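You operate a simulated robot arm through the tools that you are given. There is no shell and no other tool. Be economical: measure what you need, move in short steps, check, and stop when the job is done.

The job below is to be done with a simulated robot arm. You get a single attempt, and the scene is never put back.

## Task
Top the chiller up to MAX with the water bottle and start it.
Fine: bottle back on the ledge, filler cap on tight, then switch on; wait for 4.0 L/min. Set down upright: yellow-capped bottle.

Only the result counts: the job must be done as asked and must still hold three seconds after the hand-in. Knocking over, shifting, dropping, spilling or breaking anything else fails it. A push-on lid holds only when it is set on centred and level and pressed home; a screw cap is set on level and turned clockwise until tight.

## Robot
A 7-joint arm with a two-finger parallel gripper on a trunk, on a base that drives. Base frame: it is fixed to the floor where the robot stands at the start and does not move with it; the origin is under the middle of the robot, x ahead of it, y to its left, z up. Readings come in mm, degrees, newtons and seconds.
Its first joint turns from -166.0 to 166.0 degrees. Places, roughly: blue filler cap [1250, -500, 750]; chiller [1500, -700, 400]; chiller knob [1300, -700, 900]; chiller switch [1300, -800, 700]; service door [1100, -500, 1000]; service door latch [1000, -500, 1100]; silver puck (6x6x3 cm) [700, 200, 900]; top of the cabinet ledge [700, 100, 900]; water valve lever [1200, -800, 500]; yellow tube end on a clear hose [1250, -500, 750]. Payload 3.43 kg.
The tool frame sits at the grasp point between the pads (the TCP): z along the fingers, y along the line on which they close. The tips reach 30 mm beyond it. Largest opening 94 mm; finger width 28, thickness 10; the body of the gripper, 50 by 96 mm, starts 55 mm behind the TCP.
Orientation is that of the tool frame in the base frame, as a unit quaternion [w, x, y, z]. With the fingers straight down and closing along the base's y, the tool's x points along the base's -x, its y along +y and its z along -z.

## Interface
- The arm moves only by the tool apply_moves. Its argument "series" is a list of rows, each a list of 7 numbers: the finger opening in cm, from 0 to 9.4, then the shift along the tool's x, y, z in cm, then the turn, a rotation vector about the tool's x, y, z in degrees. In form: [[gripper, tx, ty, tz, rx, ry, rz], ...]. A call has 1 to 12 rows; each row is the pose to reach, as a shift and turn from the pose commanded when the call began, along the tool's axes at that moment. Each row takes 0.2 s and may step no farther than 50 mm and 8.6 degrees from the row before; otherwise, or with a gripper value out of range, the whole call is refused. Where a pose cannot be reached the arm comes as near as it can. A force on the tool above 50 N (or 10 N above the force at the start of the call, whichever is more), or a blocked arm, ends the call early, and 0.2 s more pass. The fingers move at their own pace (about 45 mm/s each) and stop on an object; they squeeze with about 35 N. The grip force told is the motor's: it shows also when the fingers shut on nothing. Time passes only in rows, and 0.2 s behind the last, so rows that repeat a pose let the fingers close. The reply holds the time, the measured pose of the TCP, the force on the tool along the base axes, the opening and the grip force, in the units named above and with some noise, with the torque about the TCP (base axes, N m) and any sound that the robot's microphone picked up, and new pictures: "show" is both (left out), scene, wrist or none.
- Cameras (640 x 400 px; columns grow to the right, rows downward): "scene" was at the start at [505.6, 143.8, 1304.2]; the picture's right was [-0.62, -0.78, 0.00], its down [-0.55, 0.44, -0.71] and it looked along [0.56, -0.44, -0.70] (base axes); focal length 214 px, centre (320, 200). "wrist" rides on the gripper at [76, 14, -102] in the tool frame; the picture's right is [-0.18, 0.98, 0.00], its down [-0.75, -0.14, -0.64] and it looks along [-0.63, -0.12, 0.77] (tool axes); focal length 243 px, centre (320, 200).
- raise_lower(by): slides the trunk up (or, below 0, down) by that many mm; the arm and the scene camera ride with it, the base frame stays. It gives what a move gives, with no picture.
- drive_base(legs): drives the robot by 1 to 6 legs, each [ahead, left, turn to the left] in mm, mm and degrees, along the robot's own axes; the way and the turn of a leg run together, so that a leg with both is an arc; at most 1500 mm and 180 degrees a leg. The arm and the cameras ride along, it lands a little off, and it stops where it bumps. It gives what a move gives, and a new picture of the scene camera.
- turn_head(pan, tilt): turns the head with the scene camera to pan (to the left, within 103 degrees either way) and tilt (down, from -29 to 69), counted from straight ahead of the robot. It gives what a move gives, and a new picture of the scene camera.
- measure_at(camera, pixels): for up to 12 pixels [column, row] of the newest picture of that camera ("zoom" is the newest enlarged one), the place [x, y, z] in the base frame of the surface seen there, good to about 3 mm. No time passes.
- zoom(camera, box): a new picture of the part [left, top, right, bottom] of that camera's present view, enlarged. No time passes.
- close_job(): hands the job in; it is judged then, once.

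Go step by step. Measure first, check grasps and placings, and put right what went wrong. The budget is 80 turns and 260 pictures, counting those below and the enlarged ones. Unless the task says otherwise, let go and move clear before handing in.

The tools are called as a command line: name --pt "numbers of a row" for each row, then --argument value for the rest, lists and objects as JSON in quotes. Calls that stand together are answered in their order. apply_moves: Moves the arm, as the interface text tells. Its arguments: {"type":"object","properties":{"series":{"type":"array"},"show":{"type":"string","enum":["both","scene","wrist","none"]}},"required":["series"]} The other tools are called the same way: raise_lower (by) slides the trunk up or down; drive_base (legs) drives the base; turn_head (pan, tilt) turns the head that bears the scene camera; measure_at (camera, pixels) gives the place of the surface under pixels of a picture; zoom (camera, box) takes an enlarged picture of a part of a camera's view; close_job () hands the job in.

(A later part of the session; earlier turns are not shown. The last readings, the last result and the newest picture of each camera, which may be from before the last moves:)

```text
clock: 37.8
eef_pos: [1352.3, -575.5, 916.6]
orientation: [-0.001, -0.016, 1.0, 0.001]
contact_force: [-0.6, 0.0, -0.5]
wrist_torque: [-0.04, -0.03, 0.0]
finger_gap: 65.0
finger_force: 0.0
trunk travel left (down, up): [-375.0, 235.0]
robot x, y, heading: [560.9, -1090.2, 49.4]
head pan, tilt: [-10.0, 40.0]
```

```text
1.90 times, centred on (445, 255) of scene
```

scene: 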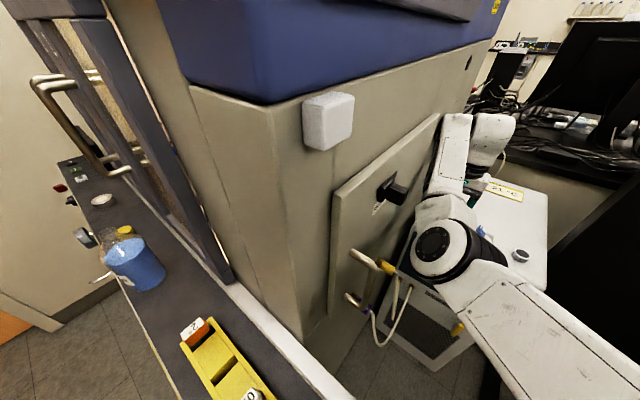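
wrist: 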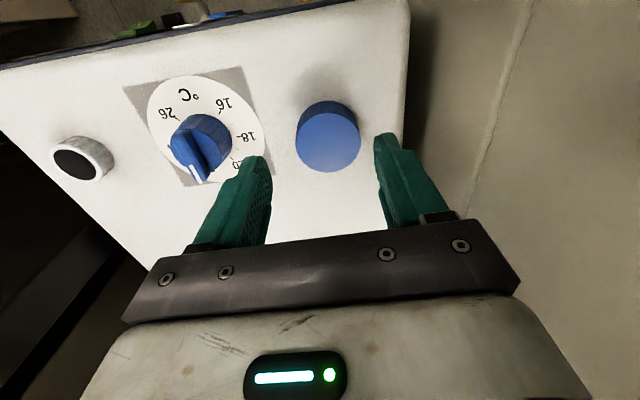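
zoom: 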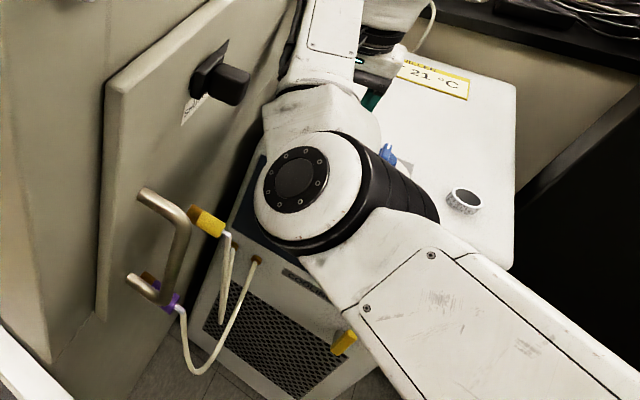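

Elbow clearance is fine (z≈1050, couplings at 810). Cap centre (1352,-568): shift 7 mm, descend to z≈873 and close.

apply_moves --pt "6.5 0 0.75 2 0 0 0" --pt "6.5 0 0.75 4.1 0 0 0" --pt "6.5 0 0.75 4.1 0 0 0" --show "wrist"

```text
clock: 38.8
eef_pos: [1364.3, -574.7, 879.7]
orientation: [0.005, -0.008, 1.0, 0.003]
contact_force: [0.3, 0.2, -0.3]
wrist_torque: [-0.01, 0.01, 0.0]
finger_gap: 64.7
finger_force: 0.0
trunk travel left (down, up): [-375.0, 235.0]
robot x, y, heading: [563.5, -1091.6, 48.7]
head pan, tilt: [-10.0, 40.0]
stopped in row 3: the arm was blocked; the commanded pose is now the measured one
```

wrist: 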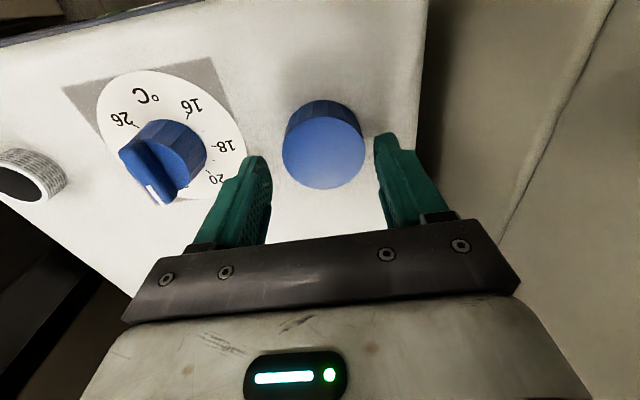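

The arm hit something (base nudged 1°), probably elbow vs. the door handle. I'll lift, shift the base right so the elbow is farther from the door, and retry.

apply_moves --pt "6.5 0 -0.5 -4 0 0 0" --pt "6.5 0 -1 -9 0 0 0" --pt "6.5 0 -1 -14 0 0 0" --show "none"

drive_base --legs '[[-12, -67, 0]]'

```text
refused: row 2 steps farther than a row can; nothing moved
```

```text
clock: 39.8
eef_pos: [1388.2, -597.8, 879.7]
orientation: [0.003, -0.007, 1.0, 0.0]
contact_force: [0.3, -0.5, -0.1]
wrist_torque: [0.01, 0.0, 0.01]
finger_gap: 65.4
finger_force: 0.0
trunk travel left (down, up): [-375.0, 235.0]
robot x, y, heading: [584.7, -1114.2, 48.7]
head pan, tilt: [-10.0, 40.0]
stopped in leg 1: the robot was blocked; the commanded pose is now the measured one
```

scene: 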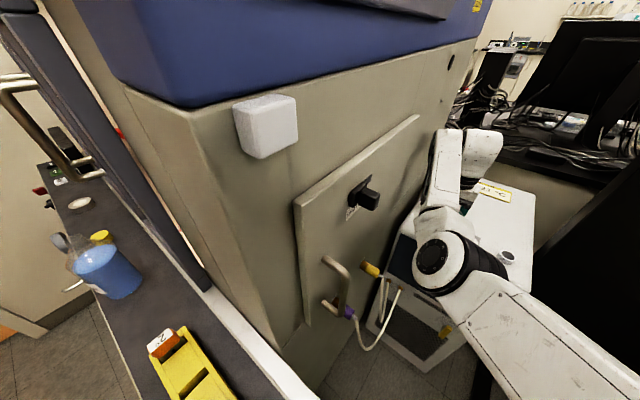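

The lift was refused (step too long) yet the drive ran, so I need to check for contact. Lifting straight up now and looking.

apply_moves --pt "6.5 0 0 -4 0 0 0" --pt "6.5 0 0 -8 0 0 0" --pt "6.5 0 0 -12 0 0 0"

zoom --camera "scene" --box '[280, 150, 520, 370]'

```text
clock: 40.5
eef_pos: [1386.3, -598.7, 999.0]
orientation: [0.003, -0.007, 1.0, 0.0]
contact_force: [-0.1, 0.1, 0.5]
wrist_torque: [0.0, 0.03, 0.02]
finger_gap: 64.5
finger_force: 0.0
trunk travel left (down, up): [-375.0, 235.0]
robot x, y, heading: [584.5, -1111.6, 48.5]
head pan, tilt: [-10.0, 40.0]
```

scene: 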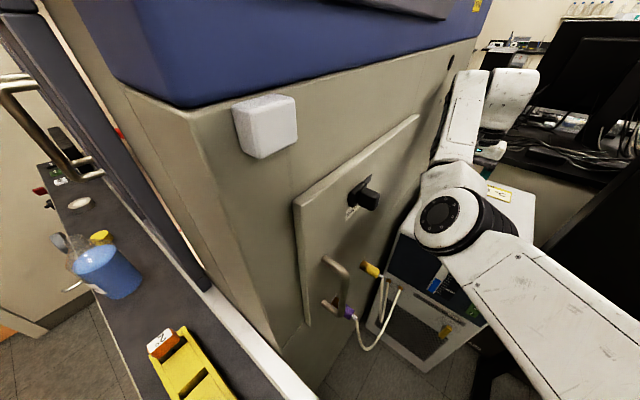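
wrist: 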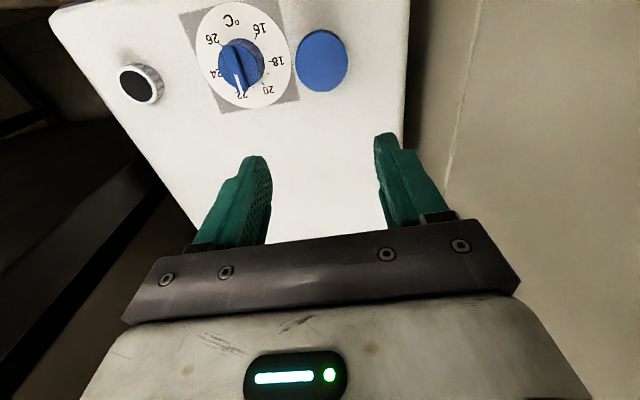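

```text
1.82 times, centred on (400, 260) of scene
```

zoom: 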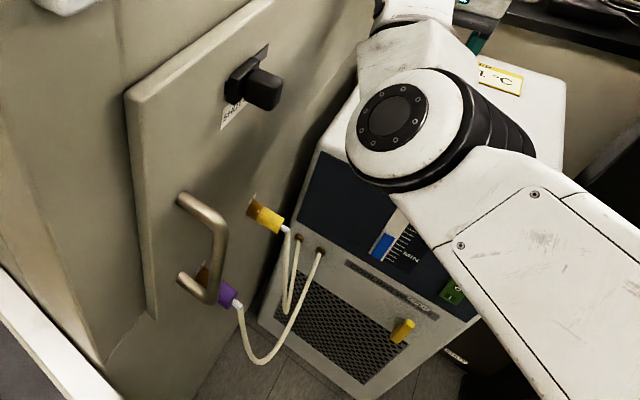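

Check that cap, dial, and chiller haven't shifted, and measure the elbow's closeness.

measure_at --camera "wrist" --pixels '[[321, 60], [296, 62], [347, 60], [321, 31], [321, 90], [238, 62], [138, 82], [404, 60]]'

measure_at --camera "scene" --pixels '[[415, 225], [425, 250], [455, 140], [440, 160], [345, 270], [372, 270]]'

turn_head --pan -80 --tilt 60

```text
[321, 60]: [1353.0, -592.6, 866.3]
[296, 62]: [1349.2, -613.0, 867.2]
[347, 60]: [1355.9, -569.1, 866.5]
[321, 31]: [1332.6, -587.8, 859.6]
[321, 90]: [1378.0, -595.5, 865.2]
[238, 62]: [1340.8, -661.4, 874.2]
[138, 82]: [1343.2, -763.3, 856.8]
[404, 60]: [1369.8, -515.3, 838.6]
```

```text
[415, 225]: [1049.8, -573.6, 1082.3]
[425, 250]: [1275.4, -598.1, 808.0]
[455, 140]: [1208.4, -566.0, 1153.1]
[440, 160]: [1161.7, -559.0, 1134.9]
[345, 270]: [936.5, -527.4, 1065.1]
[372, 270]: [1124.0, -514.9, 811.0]
```

```text
clock: 42.0
eef_pos: [1386.7, -597.8, 998.5]
orientation: [0.004, -0.008, 1.0, 0.001]
contact_force: [-0.4, -0.3, 0.1]
wrist_torque: [-0.02, 0.01, -0.04]
finger_gap: 65.0
finger_force: 0.0
trunk travel left (down, up): [-375.0, 235.0]
robot x, y, heading: [582.2, -1113.2, 48.8]
head pan, tilt: [-80.0, 60.0]
```

scene: 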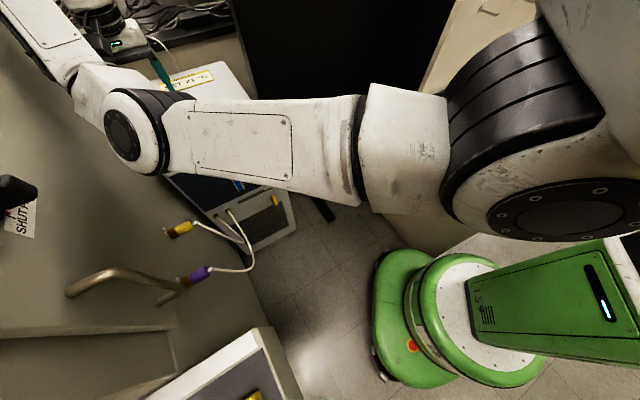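

The cap now measures at y≈-592, so the finger seems to have pushed it. Zooming in to look.

zoom --camera "wrist" --box '[180, 0, 430, 150]'

turn_head --pan -10 --tilt 40

```text
2.56 times, centred on (305, 75) of wrist
```

zoom: 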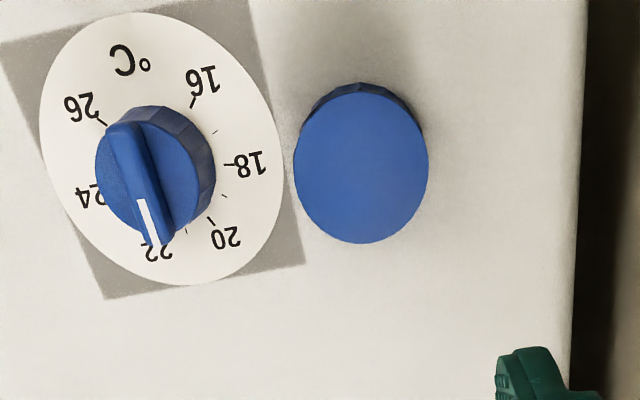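

```text
clock: 43.4
eef_pos: [1386.6, -599.0, 998.2]
orientation: [0.004, -0.007, 1.0, 0.001]
contact_force: [0.8, 0.8, 0.3]
wrist_torque: [0.02, 0.02, -0.01]
finger_gap: 65.0
finger_force: 0.1
trunk travel left (down, up): [-375.0, 235.0]
robot x, y, heading: [584.5, -1111.5, 48.5]
head pan, tilt: [-10.0, 40.0]
```

scene: 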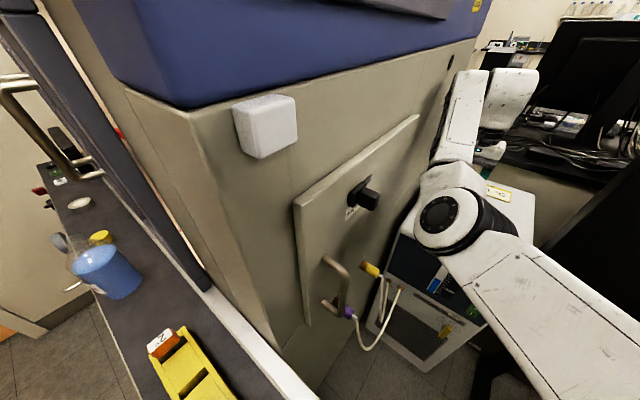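

The blue "cap" slid freely: it is lying loose, and the silver ring at ~(1343,-762,856) is the open filler neck. So next I fetch the bottle: raise/retract the arm, then drive out.

apply_moves --pt "6.5 0 0 -4 0 0 0" --pt "6.5 0 0 -8 0 0 0" --pt "6.5 2.2 -3.7 -8.5 0 0 0" --pt "6.5 4.4 -7.4 -9 0 0 0" --pt "6.5 6.6 -11.1 -9.5 0 0 0" --pt "6.5 8.8 -14.8 -10 0 0 0" --pt "6.5 11 -18.5 -11 0 0 0" --pt "6.5 13.2 -22.2 -12 0 0 0" --pt "6.5 15.4 -25.9 -13 0 0 0" --pt "6.5 17.6 -29.6 -13 0 0 0" --pt "9.4 20 -33 -13 0 0 0" --show "wrist"

measure_at --camera "scene" --pixels '[[95, 262], [120, 258], [75, 262], [88, 243], [104, 295], [98, 237], [80, 240], [105, 270], [70, 250], [130, 285]]'

zoom --camera "scene" --box '[40, 210, 160, 310]'

```text
clock: 45.8
eef_pos: [1191.5, -930.8, 1126.1]
orientation: [0.003, -0.009, 1.0, 0.001]
contact_force: [0.0, 0.9, -0.3]
wrist_torque: [-0.04, 0.0, 0.0]
finger_gap: 93.8
finger_force: 0.0
trunk travel left (down, up): [-375.0, 235.0]
robot x, y, heading: [582.4, -1114.6, 48.6]
head pan, tilt: [-10.0, 40.0]
```

wrist: 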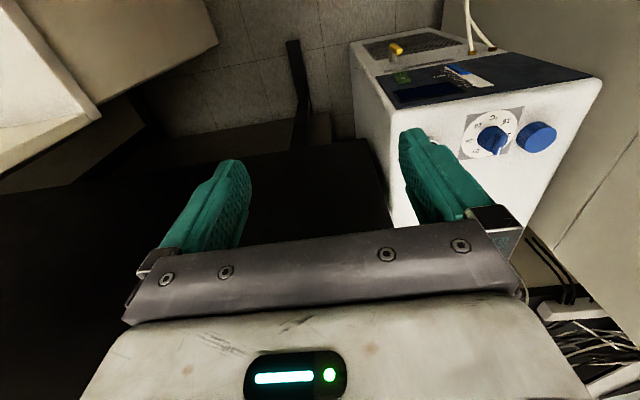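

```text
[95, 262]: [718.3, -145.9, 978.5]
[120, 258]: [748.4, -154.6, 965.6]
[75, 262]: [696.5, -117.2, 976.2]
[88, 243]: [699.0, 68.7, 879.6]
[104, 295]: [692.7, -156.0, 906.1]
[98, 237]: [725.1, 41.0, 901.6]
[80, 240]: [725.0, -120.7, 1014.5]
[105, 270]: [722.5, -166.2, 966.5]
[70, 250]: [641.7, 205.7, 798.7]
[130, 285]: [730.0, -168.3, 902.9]
```

```text
4.00 times, centred on (100, 260) of scene
```

zoom: 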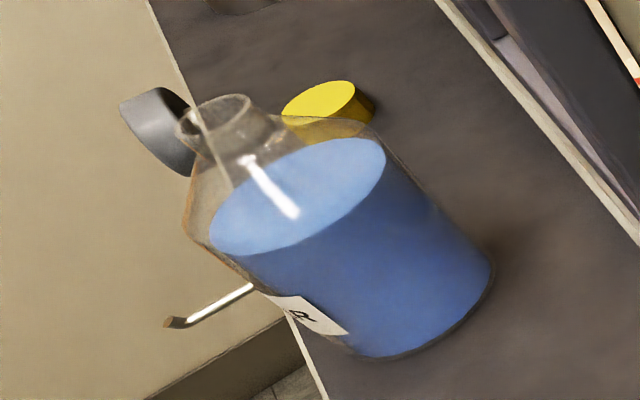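

Bottle axis ≈(722,-133), water surface z≈978, body ~75 mm wide. Driving out of the aisle and back in front of the ledge.

drive_base --legs '[[-483, 548, 0], [0, 0, -48.6], [0, 1130, 0]]'

turn_head --pan -15 --tilt 35

```text
clock: 57.3
eef_pos: [391.2, -322.5, 1127.9]
orientation: [0.003, 0.409, 0.912, -0.001]
contact_force: [-0.1, -0.5, -0.3]
wrist_torque: [0.0, -0.01, -0.04]
finger_gap: 94.0
finger_force: 0.1
trunk travel left (down, up): [-375.0, 235.0]
robot x, y, heading: [-143.0, 11.9, -0.3]
head pan, tilt: [-10.0, 40.0]
```

scene: 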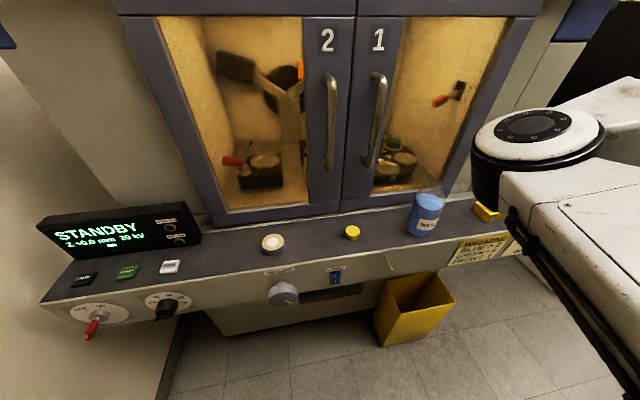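

```text
clock: 58.0
eef_pos: [389.8, -322.0, 1125.9]
orientation: [0.004, 0.409, 0.912, 0.0]
contact_force: [0.0, 0.3, 0.4]
wrist_torque: [0.0, 0.0, 0.0]
finger_gap: 94.0
finger_force: 0.0
trunk travel left (down, up): [-375.0, 235.0]
robot x, y, heading: [-143.2, 17.9, -0.3]
head pan, tilt: [-15.0, 35.0]
```

scene: 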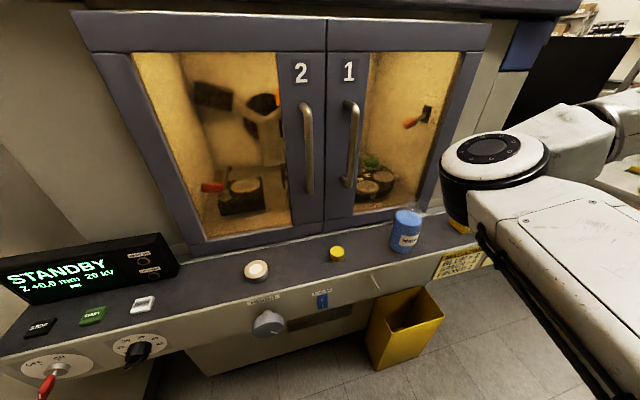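

The scene is clear and I'm in front of the ledge. First unwind the wrist to θ≈0, then pitch the tool to horizontal for a side grasp.

apply_moves --pt "9.4 0.2 1.5 0 0 0 -8" --pt "9.4 0.4 3 0 0 0 -16" --pt "9.4 0.6 4.5 0 0 0 -24" --pt "9.4 0.8 6 0 0 0 -32" --pt "9.4 1.0 7.5 0 0 0 -40" --pt "9.4 1.2 9.1 0 0 0 -48" --pt "9.4 1.2 9.1 0 0 0 -48" --show "none"

apply_moves --pt "9.4 -1 0 0 0 -8 0" --pt "9.4 -2 0 0 0 -16 0" --pt "9.4 -3 0 0 0 -24 0" --pt "9.4 -4 0 0 0 -32 0" --pt "9.4 -5 0 0 0 -40 0" --pt "9.4 -6 0 0 0 -48 0" --pt "9.4 -7 0 0 0 -56 0" --pt "9.4 -8 0 0 0 -64 0" --pt "9.4 -9 0 0 0 -72 0" --pt "9.4 -10 0 0 0 -80 0" --pt "9.4 -11 0 0 0 -88 0" --pt "9.4 -11 0 0 0 -90 0"

```text
clock: 59.6
eef_pos: [450.3, -252.3, 1126.5]
orientation: [0.002, 0.002, 1.0, -0.002]
contact_force: [0.7, -0.3, 0.1]
wrist_torque: [0.01, -0.01, -0.01]
finger_gap: 93.7
finger_force: 0.0
trunk travel left (down, up): [-375.0, 235.0]
robot x, y, heading: [-145.6, 16.0, -0.4]
head pan, tilt: [-15.0, 35.0]
```

```text
clock: 62.2
eef_pos: [581.1, -257.5, 1117.5]
orientation: [0.697, 0.0, 0.717, -0.004]
contact_force: [-0.2, 0.5, -0.4]
wrist_torque: [-0.02, -0.01, -0.02]
finger_gap: 94.0
finger_force: 0.0
out of reach, approached as far as the arm can: row 11, 12
trunk travel left (down, up): [-375.0, 235.0]
robot x, y, heading: [-144.1, 14.1, -0.1]
head pan, tilt: [-15.0, 35.0]
```

scene: 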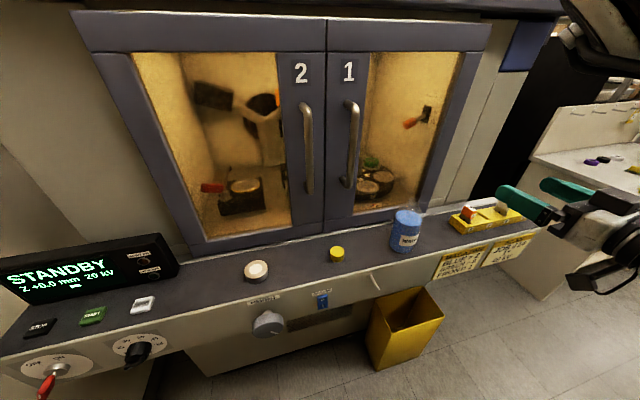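
wrist: 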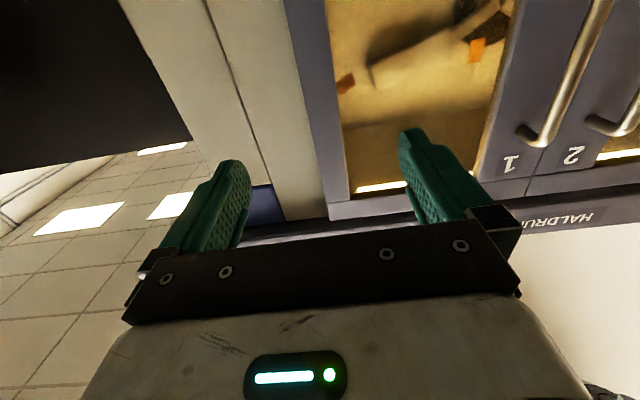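

Tool is now horizontal (1–2° off). Lower and shift in front of the bottle, staying clear of it.

apply_moves --pt "9.4 3.1 2.5 0.4 0 0 0" --pt "9.4 6.3 5 0.8 0 0 0" --pt "9.4 9.4 7.4 1.2 0 0 0" --pt "9.4 12.6 9.9 1.5 0 0 0" --pt "9.4 15.7 12.4 1.9 0 0 0" --pt "9.4 15.7 12.4 1.9 0 0 0"

measure_at --camera "scene" --pixels '[[405, 222], [392, 225], [418, 225], [405, 247], [407, 213], [400, 253]]'

zoom --camera "scene" --box '[320, 160, 480, 280]'

```text
clock: 63.6
eef_pos: [630.8, -144.8, 977.6]
orientation: [0.708, 0.0, 0.707, -0.003]
contact_force: [-0.1, -0.1, -0.2]
wrist_torque: [-0.02, 0.01, -0.02]
finger_gap: 94.0
finger_force: 0.0
out of reach, approached as far as the arm can: row 4, 5, 6
trunk travel left (down, up): [-375.0, 235.0]
robot x, y, heading: [-145.7, 16.0, -0.2]
head pan, tilt: [-15.0, 35.0]
```

scene: 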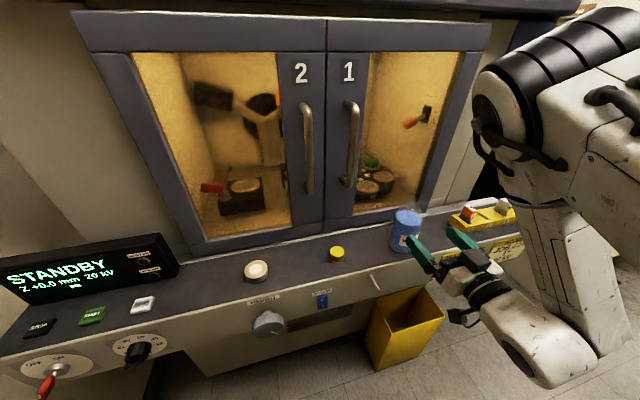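
wrist: 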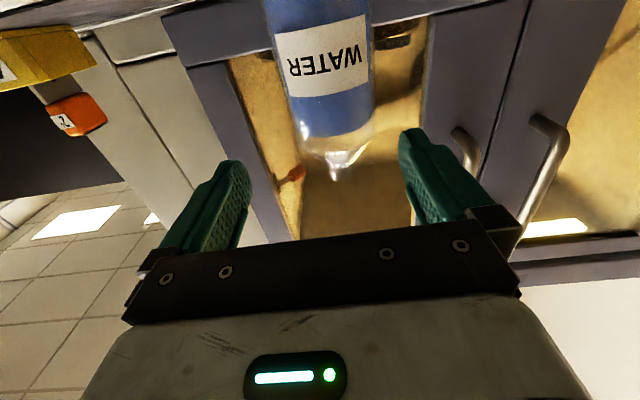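

```text
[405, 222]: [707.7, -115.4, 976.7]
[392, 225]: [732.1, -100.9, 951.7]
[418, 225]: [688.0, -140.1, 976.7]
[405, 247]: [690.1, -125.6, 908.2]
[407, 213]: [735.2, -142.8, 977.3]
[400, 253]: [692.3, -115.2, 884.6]
```

```text
3.33 times, centred on (400, 220) of scene
```

zoom: 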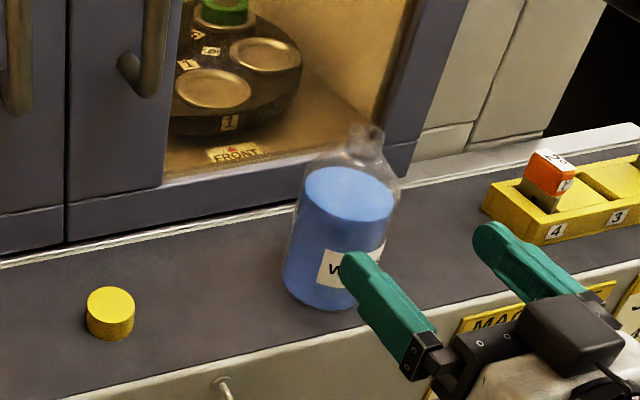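

The arm now comes in with elbow up and tool level. Measure the bottle from the wrist view for alignment.

measure_at --camera "wrist" --pixels '[[325, 60], [283, 80], [370, 80], [328, 100], [335, 175], [325, 178], [350, 175], [320, 150]]'

zoom --camera "wrist" --box '[220, 0, 460, 200]'

```text
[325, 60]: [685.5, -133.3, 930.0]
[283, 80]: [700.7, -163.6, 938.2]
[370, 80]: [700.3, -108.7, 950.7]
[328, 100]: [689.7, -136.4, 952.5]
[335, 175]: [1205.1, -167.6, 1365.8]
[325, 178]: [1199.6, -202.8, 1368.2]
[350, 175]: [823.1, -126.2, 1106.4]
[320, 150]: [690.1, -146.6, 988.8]
```

```text
2.00 times, centred on (340, 100) of wrist
```

zoom: 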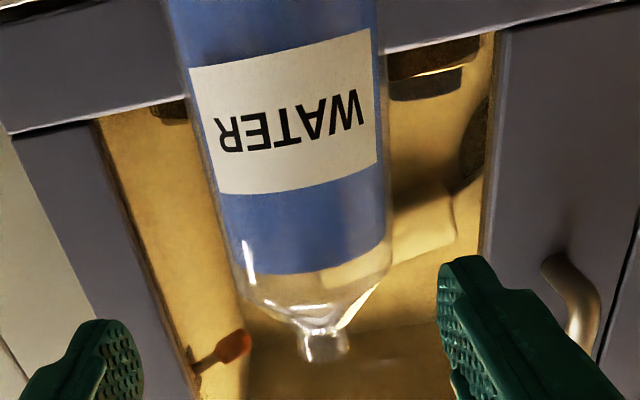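

Bottle axis ≈(722,-136), radius ≈37. Correct laterally and lower, then slide forward around it in small steps.

apply_moves --pt "9.4 0.5 0.9 0.5 0 0 0" --pt "9.4 1 0.9 2 0 0 0" --pt "9.4 1.5 0.9 4 0 0 0"

```text
clock: 64.4
eef_pos: [671.1, -136.7, 963.5]
orientation: [0.71, 0.0, 0.704, -0.002]
contact_force: [-0.7, 0.5, -0.3]
wrist_torque: [-0.02, -0.01, 0.04]
finger_gap: 93.8
finger_force: 0.1
trunk travel left (down, up): [-375.0, 235.0]
robot x, y, heading: [-145.9, 14.8, -0.3]
head pan, tilt: [-15.0, 35.0]
```

scene: 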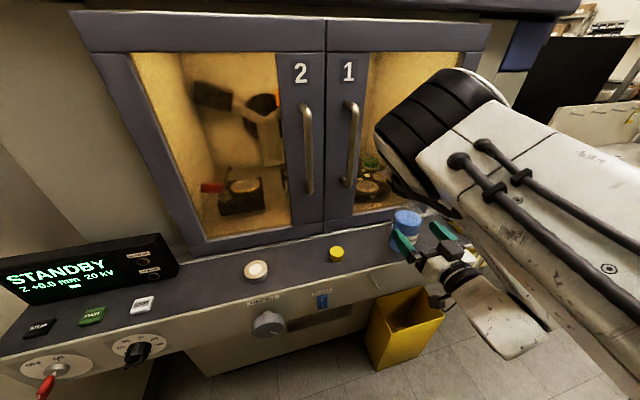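
wrist: 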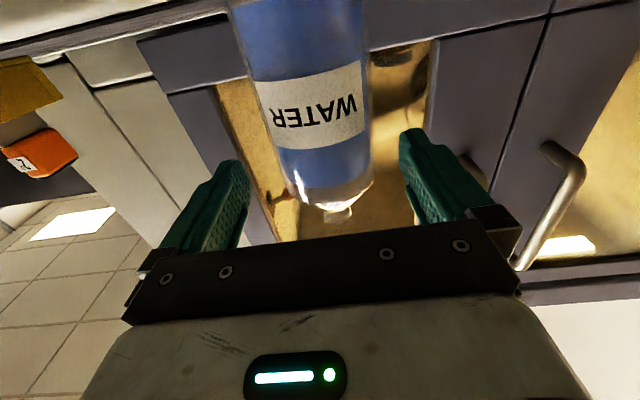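

Aligned well; but the elbow moved a lot – check how near it is to the cabinet.

measure_at --camera "scene" --pixels '[[400, 130], [440, 80], [385, 155], [460, 210], [430, 190], [350, 130], [520, 330]]'

measure_at --camera "wrist" --pixels '[[262, 95], [365, 95], [320, 110]]'

```text
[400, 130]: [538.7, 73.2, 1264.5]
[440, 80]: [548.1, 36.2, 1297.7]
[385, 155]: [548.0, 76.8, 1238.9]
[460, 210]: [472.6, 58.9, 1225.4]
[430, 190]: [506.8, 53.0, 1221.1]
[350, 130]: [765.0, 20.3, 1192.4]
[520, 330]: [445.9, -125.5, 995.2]
```

```text
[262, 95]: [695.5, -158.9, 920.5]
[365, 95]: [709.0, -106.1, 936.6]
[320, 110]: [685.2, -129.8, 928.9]
```

Elbow is at x≈540, z≈1250, 200 mm off the doors. Continue forward to the bottle axis, then close.

apply_moves --pt "9.4 0.3 0.2 2 0 0 0" --pt "9.4 0.6 0.2 4 0 0 0" --pt "9.4 0.6 0.2 5.1 0 0 0" --pt "9.4 0.6 0.2 5.1 0 0 0"

```text
clock: 65.4
eef_pos: [722.1, -134.2, 958.6]
orientation: [0.709, 0.0, 0.705, -0.002]
contact_force: [0.6, -0.8, 0.5]
wrist_torque: [-0.04, -0.02, 0.02]
finger_gap: 94.0
finger_force: 0.0
trunk travel left (down, up): [-375.0, 235.0]
robot x, y, heading: [-142.1, 15.8, -0.3]
head pan, tilt: [-15.0, 35.0]
```

scene: 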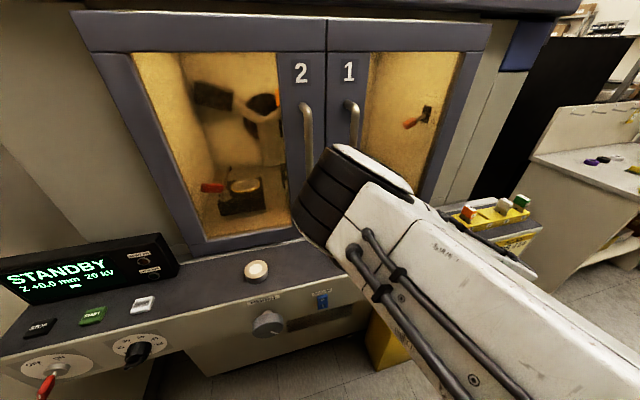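
wrist: 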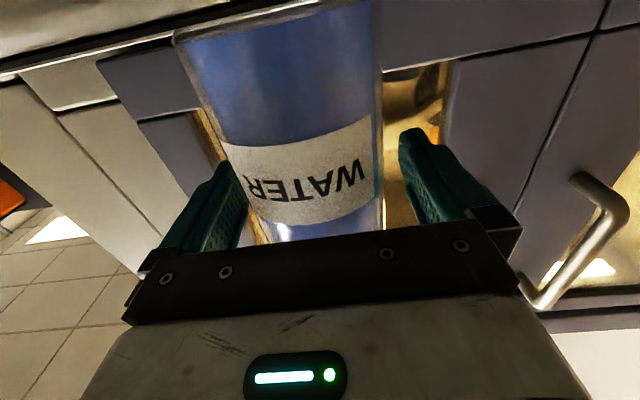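

Bottle sits between the pads. Closing the fingers.

apply_moves --pt "4 0 0 0 0 0 0" --pt "4 0 0 0 0 0 0" --pt "4 0 0 0 0 0 0" --pt "4 0 0 0 0 0 0" --show "wrist"

```text
clock: 66.4
eef_pos: [720.5, -133.6, 958.0]
orientation: [0.709, 0.001, 0.705, -0.003]
contact_force: [0.6, -1.7, 0.4]
wrist_torque: [0.06, -0.05, 0.0]
finger_gap: 72.2
finger_force: 35.2
trunk travel left (down, up): [-375.0, 235.0]
robot x, y, heading: [-141.5, 17.6, -0.4]
head pan, tilt: [-15.0, 35.0]
```

wrist: 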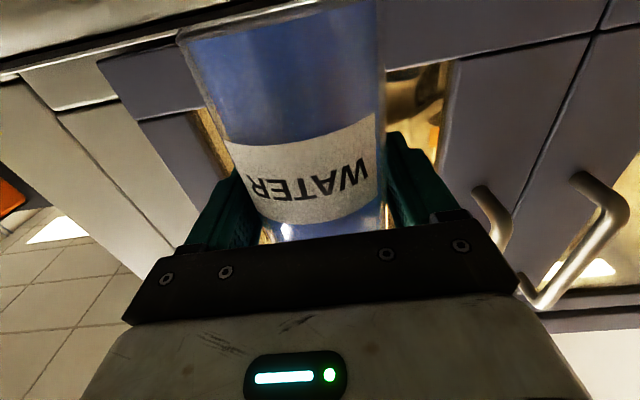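

Gripped at 72 mm. Lift with the trunk and back away from the ledge.

raise_lower --by 100

drive_base --legs '[[-250, 0, 0]]'

turn_head --pan -10 --tilt 45

```text
clock: 67.7
eef_pos: [722.0, -133.9, 1057.6]
orientation: [0.709, 0.0, 0.705, -0.002]
contact_force: [-1.1, 0.7, -6.2]
wrist_torque: [0.0, 0.0, -0.01]
finger_gap: 72.2
finger_force: 34.8
trunk travel left (down, up): [-475.0, 135.0]
robot x, y, heading: [-146.8, 12.9, -0.3]
head pan, tilt: [-15.0, 35.0]
```

```text
clock: 69.5
eef_pos: [470.9, -130.3, 1057.0]
orientation: [0.709, -0.001, 0.705, -0.002]
contact_force: [1.1, -0.8, -6.7]
wrist_torque: [0.0, -0.01, 0.02]
finger_gap: 72.1
finger_force: 35.4
trunk travel left (down, up): [-475.0, 135.0]
robot x, y, heading: [-396.3, 16.2, -0.4]
head pan, tilt: [-15.0, 35.0]
```

scene: 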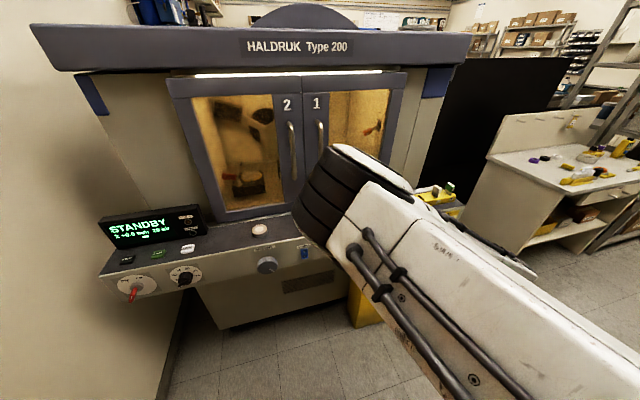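

```text
clock: 70.2
eef_pos: [471.0, -129.3, 1058.1]
orientation: [0.709, -0.001, 0.705, -0.002]
contact_force: [0.2, -0.2, -6.4]
wrist_torque: [0.03, 0.01, 0.02]
finger_gap: 72.3
finger_force: 35.3
trunk travel left (down, up): [-475.0, 135.0]
robot x, y, heading: [-397.6, 18.6, -0.3]
head pan, tilt: [-10.0, 45.0]
```

scene: 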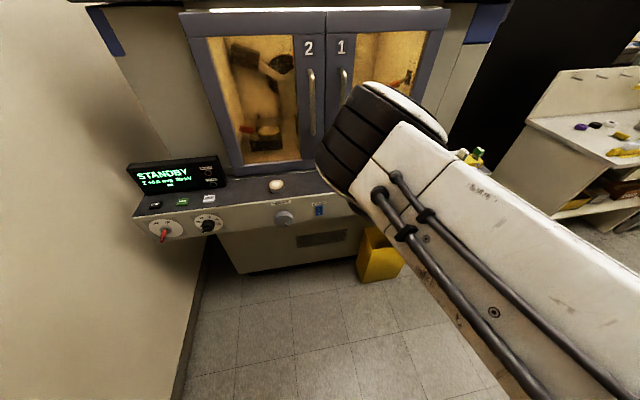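

Bottle (~0.63 kg) is held steady. Measure the elbow's extents in this configuration to plan the approach to the chiller.

measure_at --camera "scene" --pixels '[[325, 160], [350, 200], [380, 95], [440, 130], [420, 170], [480, 200], [500, 330]]'

turn_head --pan -45 --tilt 45

```text
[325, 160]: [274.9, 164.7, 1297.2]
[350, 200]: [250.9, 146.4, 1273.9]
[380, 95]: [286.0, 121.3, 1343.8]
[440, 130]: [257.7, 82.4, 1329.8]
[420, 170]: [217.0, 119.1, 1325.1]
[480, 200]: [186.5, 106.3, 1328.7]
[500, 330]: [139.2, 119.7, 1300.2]
```

```text
clock: 71.2
eef_pos: [469.9, -130.8, 1058.3]
orientation: [0.709, 0.0, 0.705, -0.003]
contact_force: [0.1, 0.4, -6.0]
wrist_torque: [-0.01, 0.0, 0.04]
finger_gap: 71.8
finger_force: 35.2
trunk travel left (down, up): [-475.0, 135.0]
robot x, y, heading: [-395.0, 17.9, -0.2]
head pan, tilt: [-45.0, 45.0]
```

scene: 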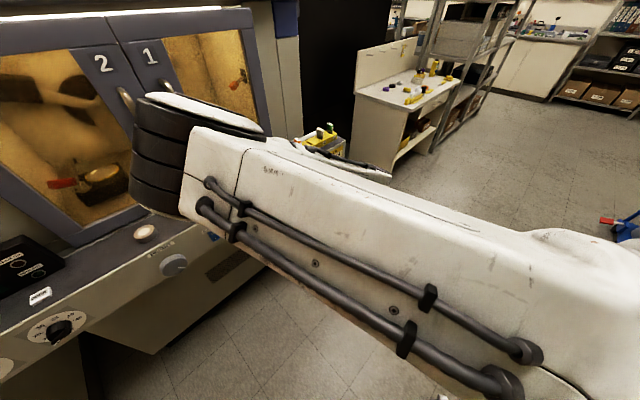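

Elbow's left edge is ~150 mm left of the axis, 670 ahead. I'll drive to about (480,-1130) with heading 38°, which puts the bottle near the filler with the elbow clear of the door.

drive_base --legs '[[0, -1148, 0], [0, 0, 38], [650, -508, 0]]'

turn_head --pan -5 --tilt 42

```text
clock: 74.9
eef_pos: [473.6, -818.2, 1054.7]
orientation: [0.707, -0.006, 0.707, 0.003]
contact_force: [0.2, -1.4, -6.3]
wrist_torque: [-0.02, -0.01, 0.07]
finger_gap: 72.2
finger_force: 34.8
trunk travel left (down, up): [-475.0, 135.0]
robot x, y, heading: [-394.8, -681.3, 0.8]
head pan, tilt: [-45.0, 45.0]
stopped in leg 1: the robot was blocked; the commanded pose is now the measured one
```

scene: 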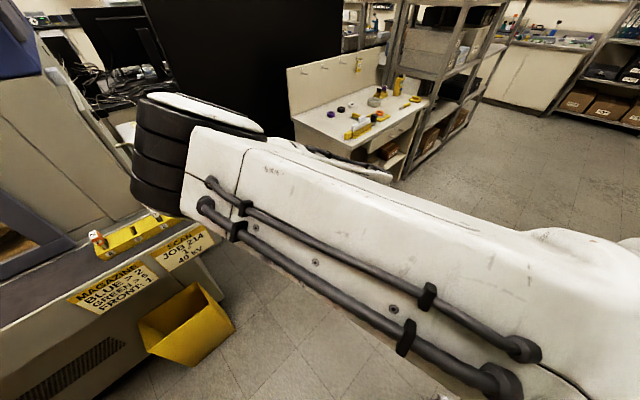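

```text
clock: 76.0
eef_pos: [472.6, -818.9, 1055.5]
orientation: [0.708, -0.005, 0.707, 0.002]
contact_force: [0.2, 0.5, -6.9]
wrist_torque: [0.03, -0.01, 0.0]
finger_gap: 71.9
finger_force: 34.4
trunk travel left (down, up): [-475.0, 135.0]
robot x, y, heading: [-400.2, -678.9, 0.9]
head pan, tilt: [-5.0, 42.0]
```

scene: 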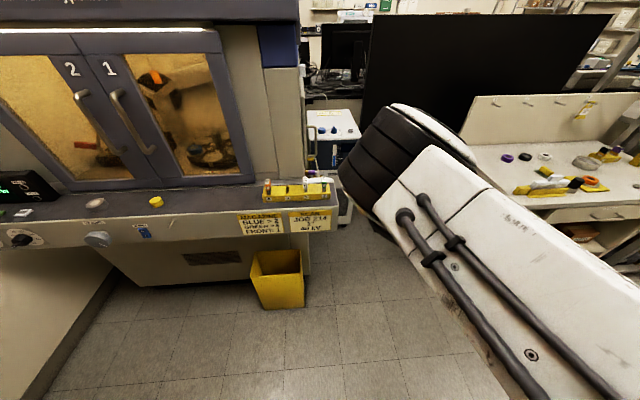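

The base was blocked at y≈-681 – something to the right at the back. Look that way.

turn_head --pan -100 --tilt 30

turn_head --pan -70 --tilt 30

```text
clock: 77.7
eef_pos: [473.0, -815.7, 1055.7]
orientation: [0.707, -0.006, 0.707, 0.004]
contact_force: [0.5, 0.4, -6.0]
wrist_torque: [-0.03, -0.01, 0.03]
finger_gap: 72.2
finger_force: 35.6
trunk travel left (down, up): [-475.0, 135.0]
robot x, y, heading: [-400.9, -681.7, 0.8]
head pan, tilt: [-100.0, 30.0]
```

scene: 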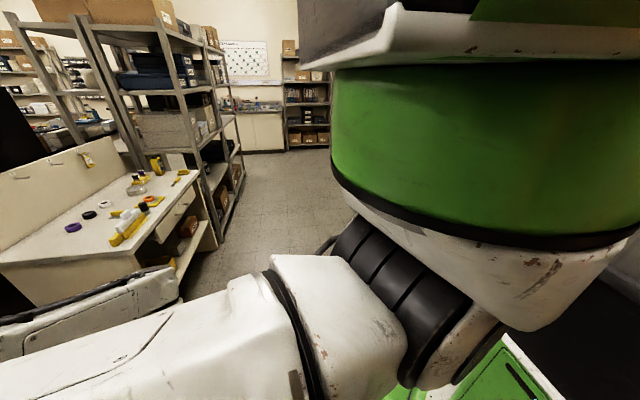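

```text
clock: 78.6
eef_pos: [473.5, -817.4, 1055.7]
orientation: [0.707, -0.005, 0.707, 0.003]
contact_force: [0.4, -0.2, -5.7]
wrist_torque: [0.01, -0.02, 0.02]
finger_gap: 72.2
finger_force: 34.8
trunk travel left (down, up): [-475.0, 135.0]
robot x, y, heading: [-398.5, -680.8, 0.8]
head pan, tilt: [-70.0, 30.0]
```

scene: 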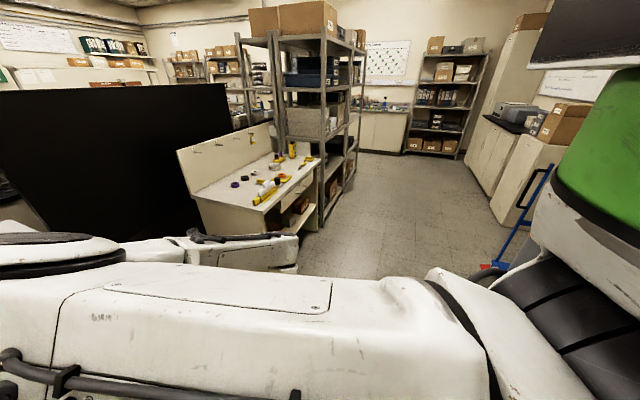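

A blue trolley stands to the right-rear; earlier I passed at x≈-150 freely. Go forward first, then right, turn and advance.

drive_base --legs '[[255, 0, 0], [0, -445, 0], [0, 0, 37.2], [495, -387, 0]]'

turn_head --pan -5 --tilt 42

```text
clock: 87.7
eef_pos: [1269.7, -709.7, 1057.7]
orientation: [0.672, -0.229, 0.667, 0.226]
contact_force: [-0.3, -1.3, -6.7]
wrist_torque: [-0.02, -0.03, -0.02]
finger_gap: 72.2
finger_force: 35.1
trunk travel left (down, up): [-475.0, 135.0]
robot x, y, heading: [496.6, -1126.6, 37.7]
head pan, tilt: [-70.0, 30.0]
```

scene: 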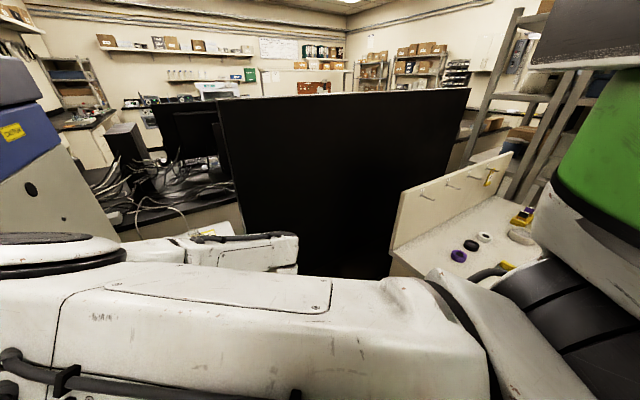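

```text
clock: 89.0
eef_pos: [1270.1, -710.8, 1057.5]
orientation: [0.671, -0.228, 0.668, 0.226]
contact_force: [0.2, -0.4, -5.8]
wrist_torque: [0.02, 0.03, -0.01]
finger_gap: 72.0
finger_force: 35.1
trunk travel left (down, up): [-475.0, 135.0]
robot x, y, heading: [493.2, -1123.9, 37.7]
head pan, tilt: [-5.0, 42.0]
```

scene: 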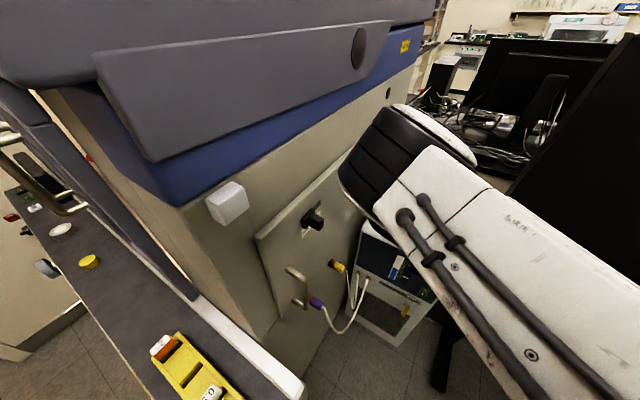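

TCP is at (1270,-711,1057), yaw 37.7°, filler neck at (1344,-762,857). Lower the trunk toward pour height and look.

raise_lower --by -122

turn_head --pan -8 --tilt 42

apply_moves --pt "4 0 0 0 0 0 0" --show "wrist"

zoom --camera "scene" --box '[320, 200, 460, 340]'

```text
clock: 90.5
eef_pos: [1270.5, -710.9, 935.2]
orientation: [0.671, -0.228, 0.668, 0.227]
contact_force: [0.1, 0.3, -6.4]
wrist_torque: [0.01, -0.01, 0.02]
finger_gap: 72.0
finger_force: 35.1
trunk travel left (down, up): [-353.0, 257.0]
robot x, y, heading: [492.9, -1122.8, 37.8]
head pan, tilt: [-5.0, 42.0]
```

```text
clock: 91.2
eef_pos: [1270.2, -711.0, 935.6]
orientation: [0.671, -0.228, 0.668, 0.226]
contact_force: [0.7, 0.5, -5.8]
wrist_torque: [-0.01, 0.01, -0.03]
finger_gap: 72.0
finger_force: 35.3
trunk travel left (down, up): [-353.0, 257.0]
robot x, y, heading: [493.9, -1124.6, 37.9]
head pan, tilt: [-8.0, 42.0]
```

scene: 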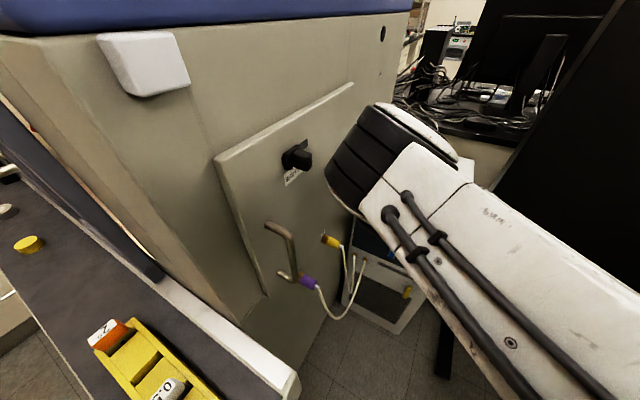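

```text
clock: 91.6
eef_pos: [1270.2, -710.9, 934.5]
orientation: [0.671, -0.229, 0.668, 0.227]
contact_force: [-0.5, 0.2, -6.2]
wrist_torque: [0.01, -0.01, 0.03]
finger_gap: 72.2
finger_force: 35.0
trunk travel left (down, up): [-353.0, 257.0]
robot x, y, heading: [494.3, -1122.4, 37.9]
head pan, tilt: [-8.0, 42.0]
```

wrist: 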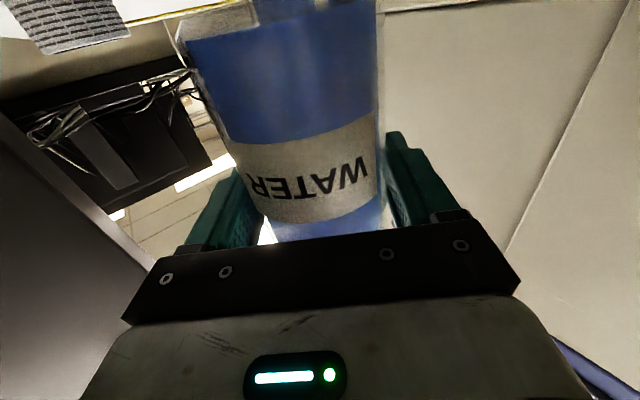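

```text
2.86 times, centred on (390, 270) of scene
```

zoom: 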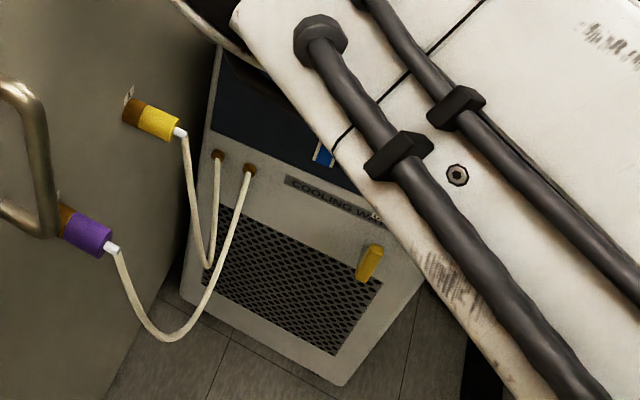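

The threaded silver neck shows at (75,30) in the wrist view, right next to the bottle. Start rolling to 48° (no flow yet) while shifting so the mouth heads over the neck.

apply_moves --pt "4 0 -0.4 0.5 0 0 8" --pt "4 0 -0.8 0.9 0 0 16" --pt "4 0 -1.2 1.4 0 0 24" --pt "4 0 -1.7 1.9 0 0 32" --pt "4 0 -2.1 2.3 0 0 40" --pt "4 0 -2.5 2.74 0 0 48" --pt "4 0 -2.5 2.74 0 0 48"

```text
clock: 93.2
eef_pos: [1308.1, -713.4, 935.7]
orientation: [0.521, 0.063, 0.703, 0.48]
contact_force: [0.1, 0.4, -6.1]
wrist_torque: [-0.04, -0.02, -0.01]
finger_gap: 72.1
finger_force: 35.3
trunk travel left (down, up): [-353.0, 257.0]
robot x, y, heading: [496.0, -1122.9, 37.7]
head pan, tilt: [-8.0, 42.0]
```

scene: 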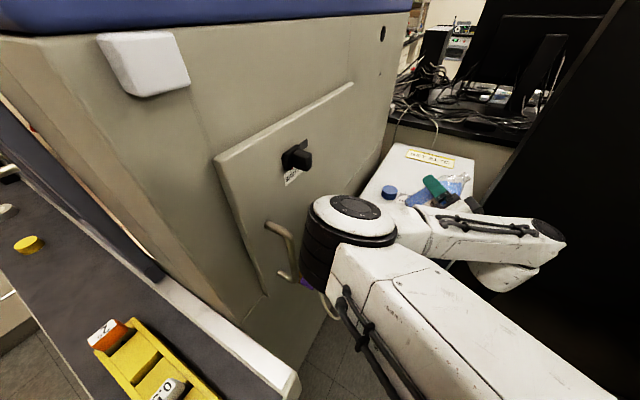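
wrist: 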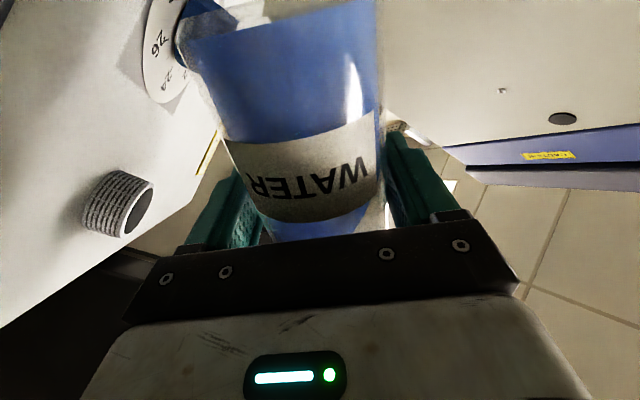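

The roll works and the bottle is now visible in the scene. Check elbow clearance and zoom on the bottle/neck.

measure_at --camera "scene" --pixels '[[308, 225], [315, 265], [350, 205], [330, 290], [285, 240], [470, 180], [450, 190], [420, 195]]'

zoom --camera "scene" --box '[360, 130, 520, 260]'

measure_at --camera "wrist" --pixels '[[138, 210], [150, 190], [128, 233], [105, 200]]'

```text
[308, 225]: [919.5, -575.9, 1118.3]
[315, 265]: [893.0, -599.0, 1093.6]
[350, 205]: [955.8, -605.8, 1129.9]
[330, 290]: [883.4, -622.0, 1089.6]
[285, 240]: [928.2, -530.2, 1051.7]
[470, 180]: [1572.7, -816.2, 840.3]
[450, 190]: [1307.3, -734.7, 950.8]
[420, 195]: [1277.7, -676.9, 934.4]
```

```text
3.08 times, centred on (440, 195) of scene
```

zoom: 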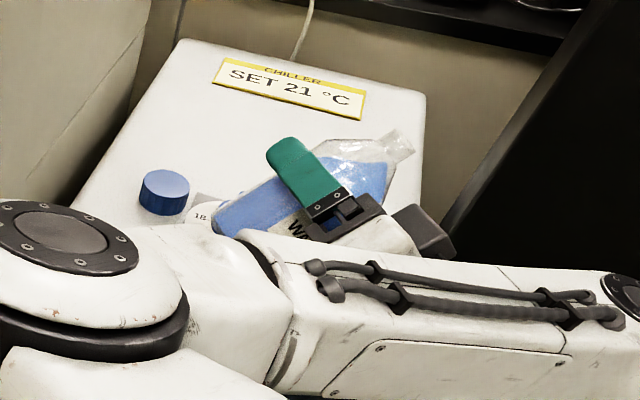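

```text
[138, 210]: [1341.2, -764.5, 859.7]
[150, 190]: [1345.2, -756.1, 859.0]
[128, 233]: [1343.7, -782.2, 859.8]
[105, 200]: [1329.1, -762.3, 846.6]
```

Mouth computes to (1344,-760), right over the neck (≈1343,-764). Roll on to 66° (still before flow by my volume estimate) with lowering.

apply_moves --pt "4 0.8 -0.3 -0.1 0 0 6" --pt "4 1.5 -0.65 -0.2 0 0 12" --pt "4 2.3 -0.98 -0.3 0 0 18" --pt "4 2.3 -0.98 -0.3 0 0 18"

zoom --camera "scene" --box '[360, 130, 520, 260]'

zoom --camera "wrist" --box '[60, 0, 420, 260]'

```text
clock: 94.2
eef_pos: [1298.5, -707.1, 913.9]
orientation: [0.44, 0.172, 0.684, 0.556]
contact_force: [0.0, 0.3, -6.7]
wrist_torque: [-0.08, -0.04, -0.01]
finger_gap: 72.0
finger_force: 34.7
trunk travel left (down, up): [-353.0, 257.0]
robot x, y, heading: [497.5, -1124.6, 38.0]
head pan, tilt: [-8.0, 42.0]
```

scene: 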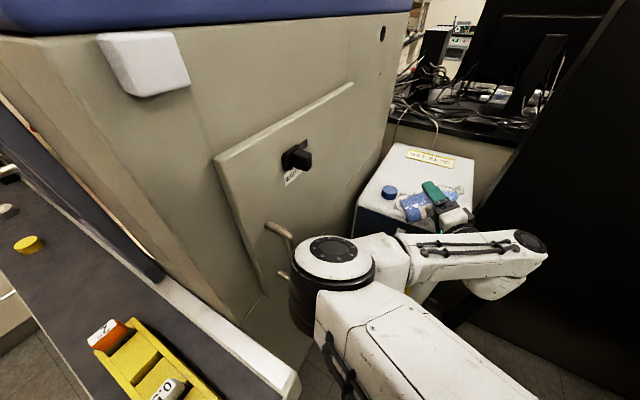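
wrist: 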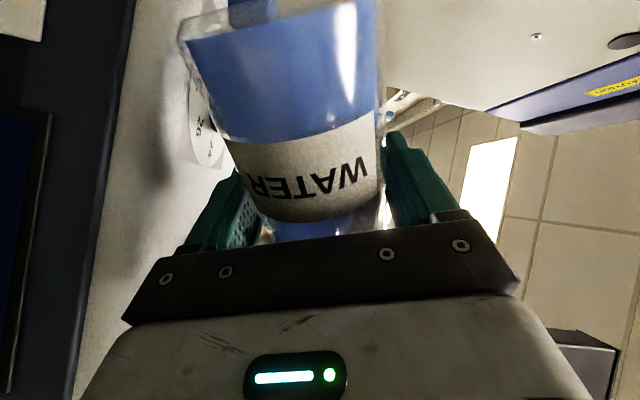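

```text
3.08 times, centred on (440, 195) of scene
```

zoom: 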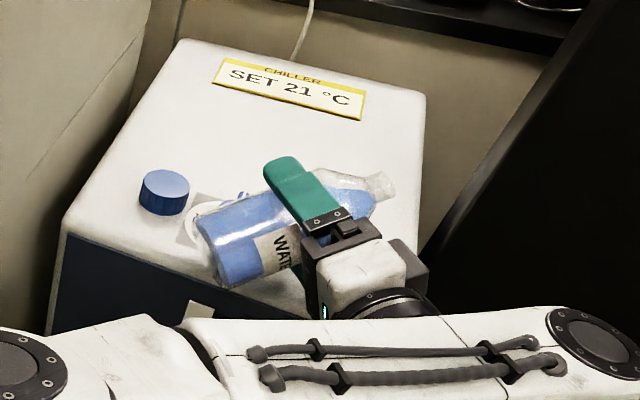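

```text
1.54 times, centred on (240, 130) of wrist
```

zoom: 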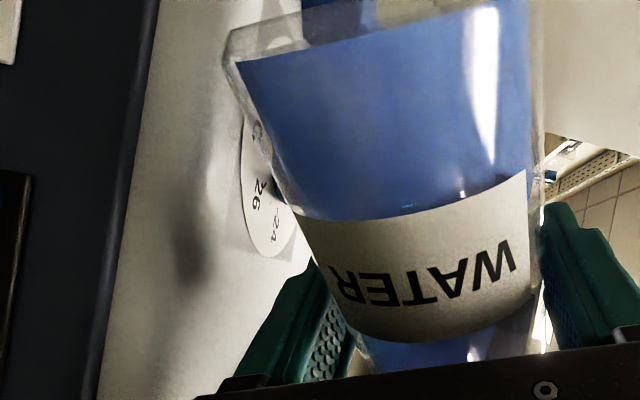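

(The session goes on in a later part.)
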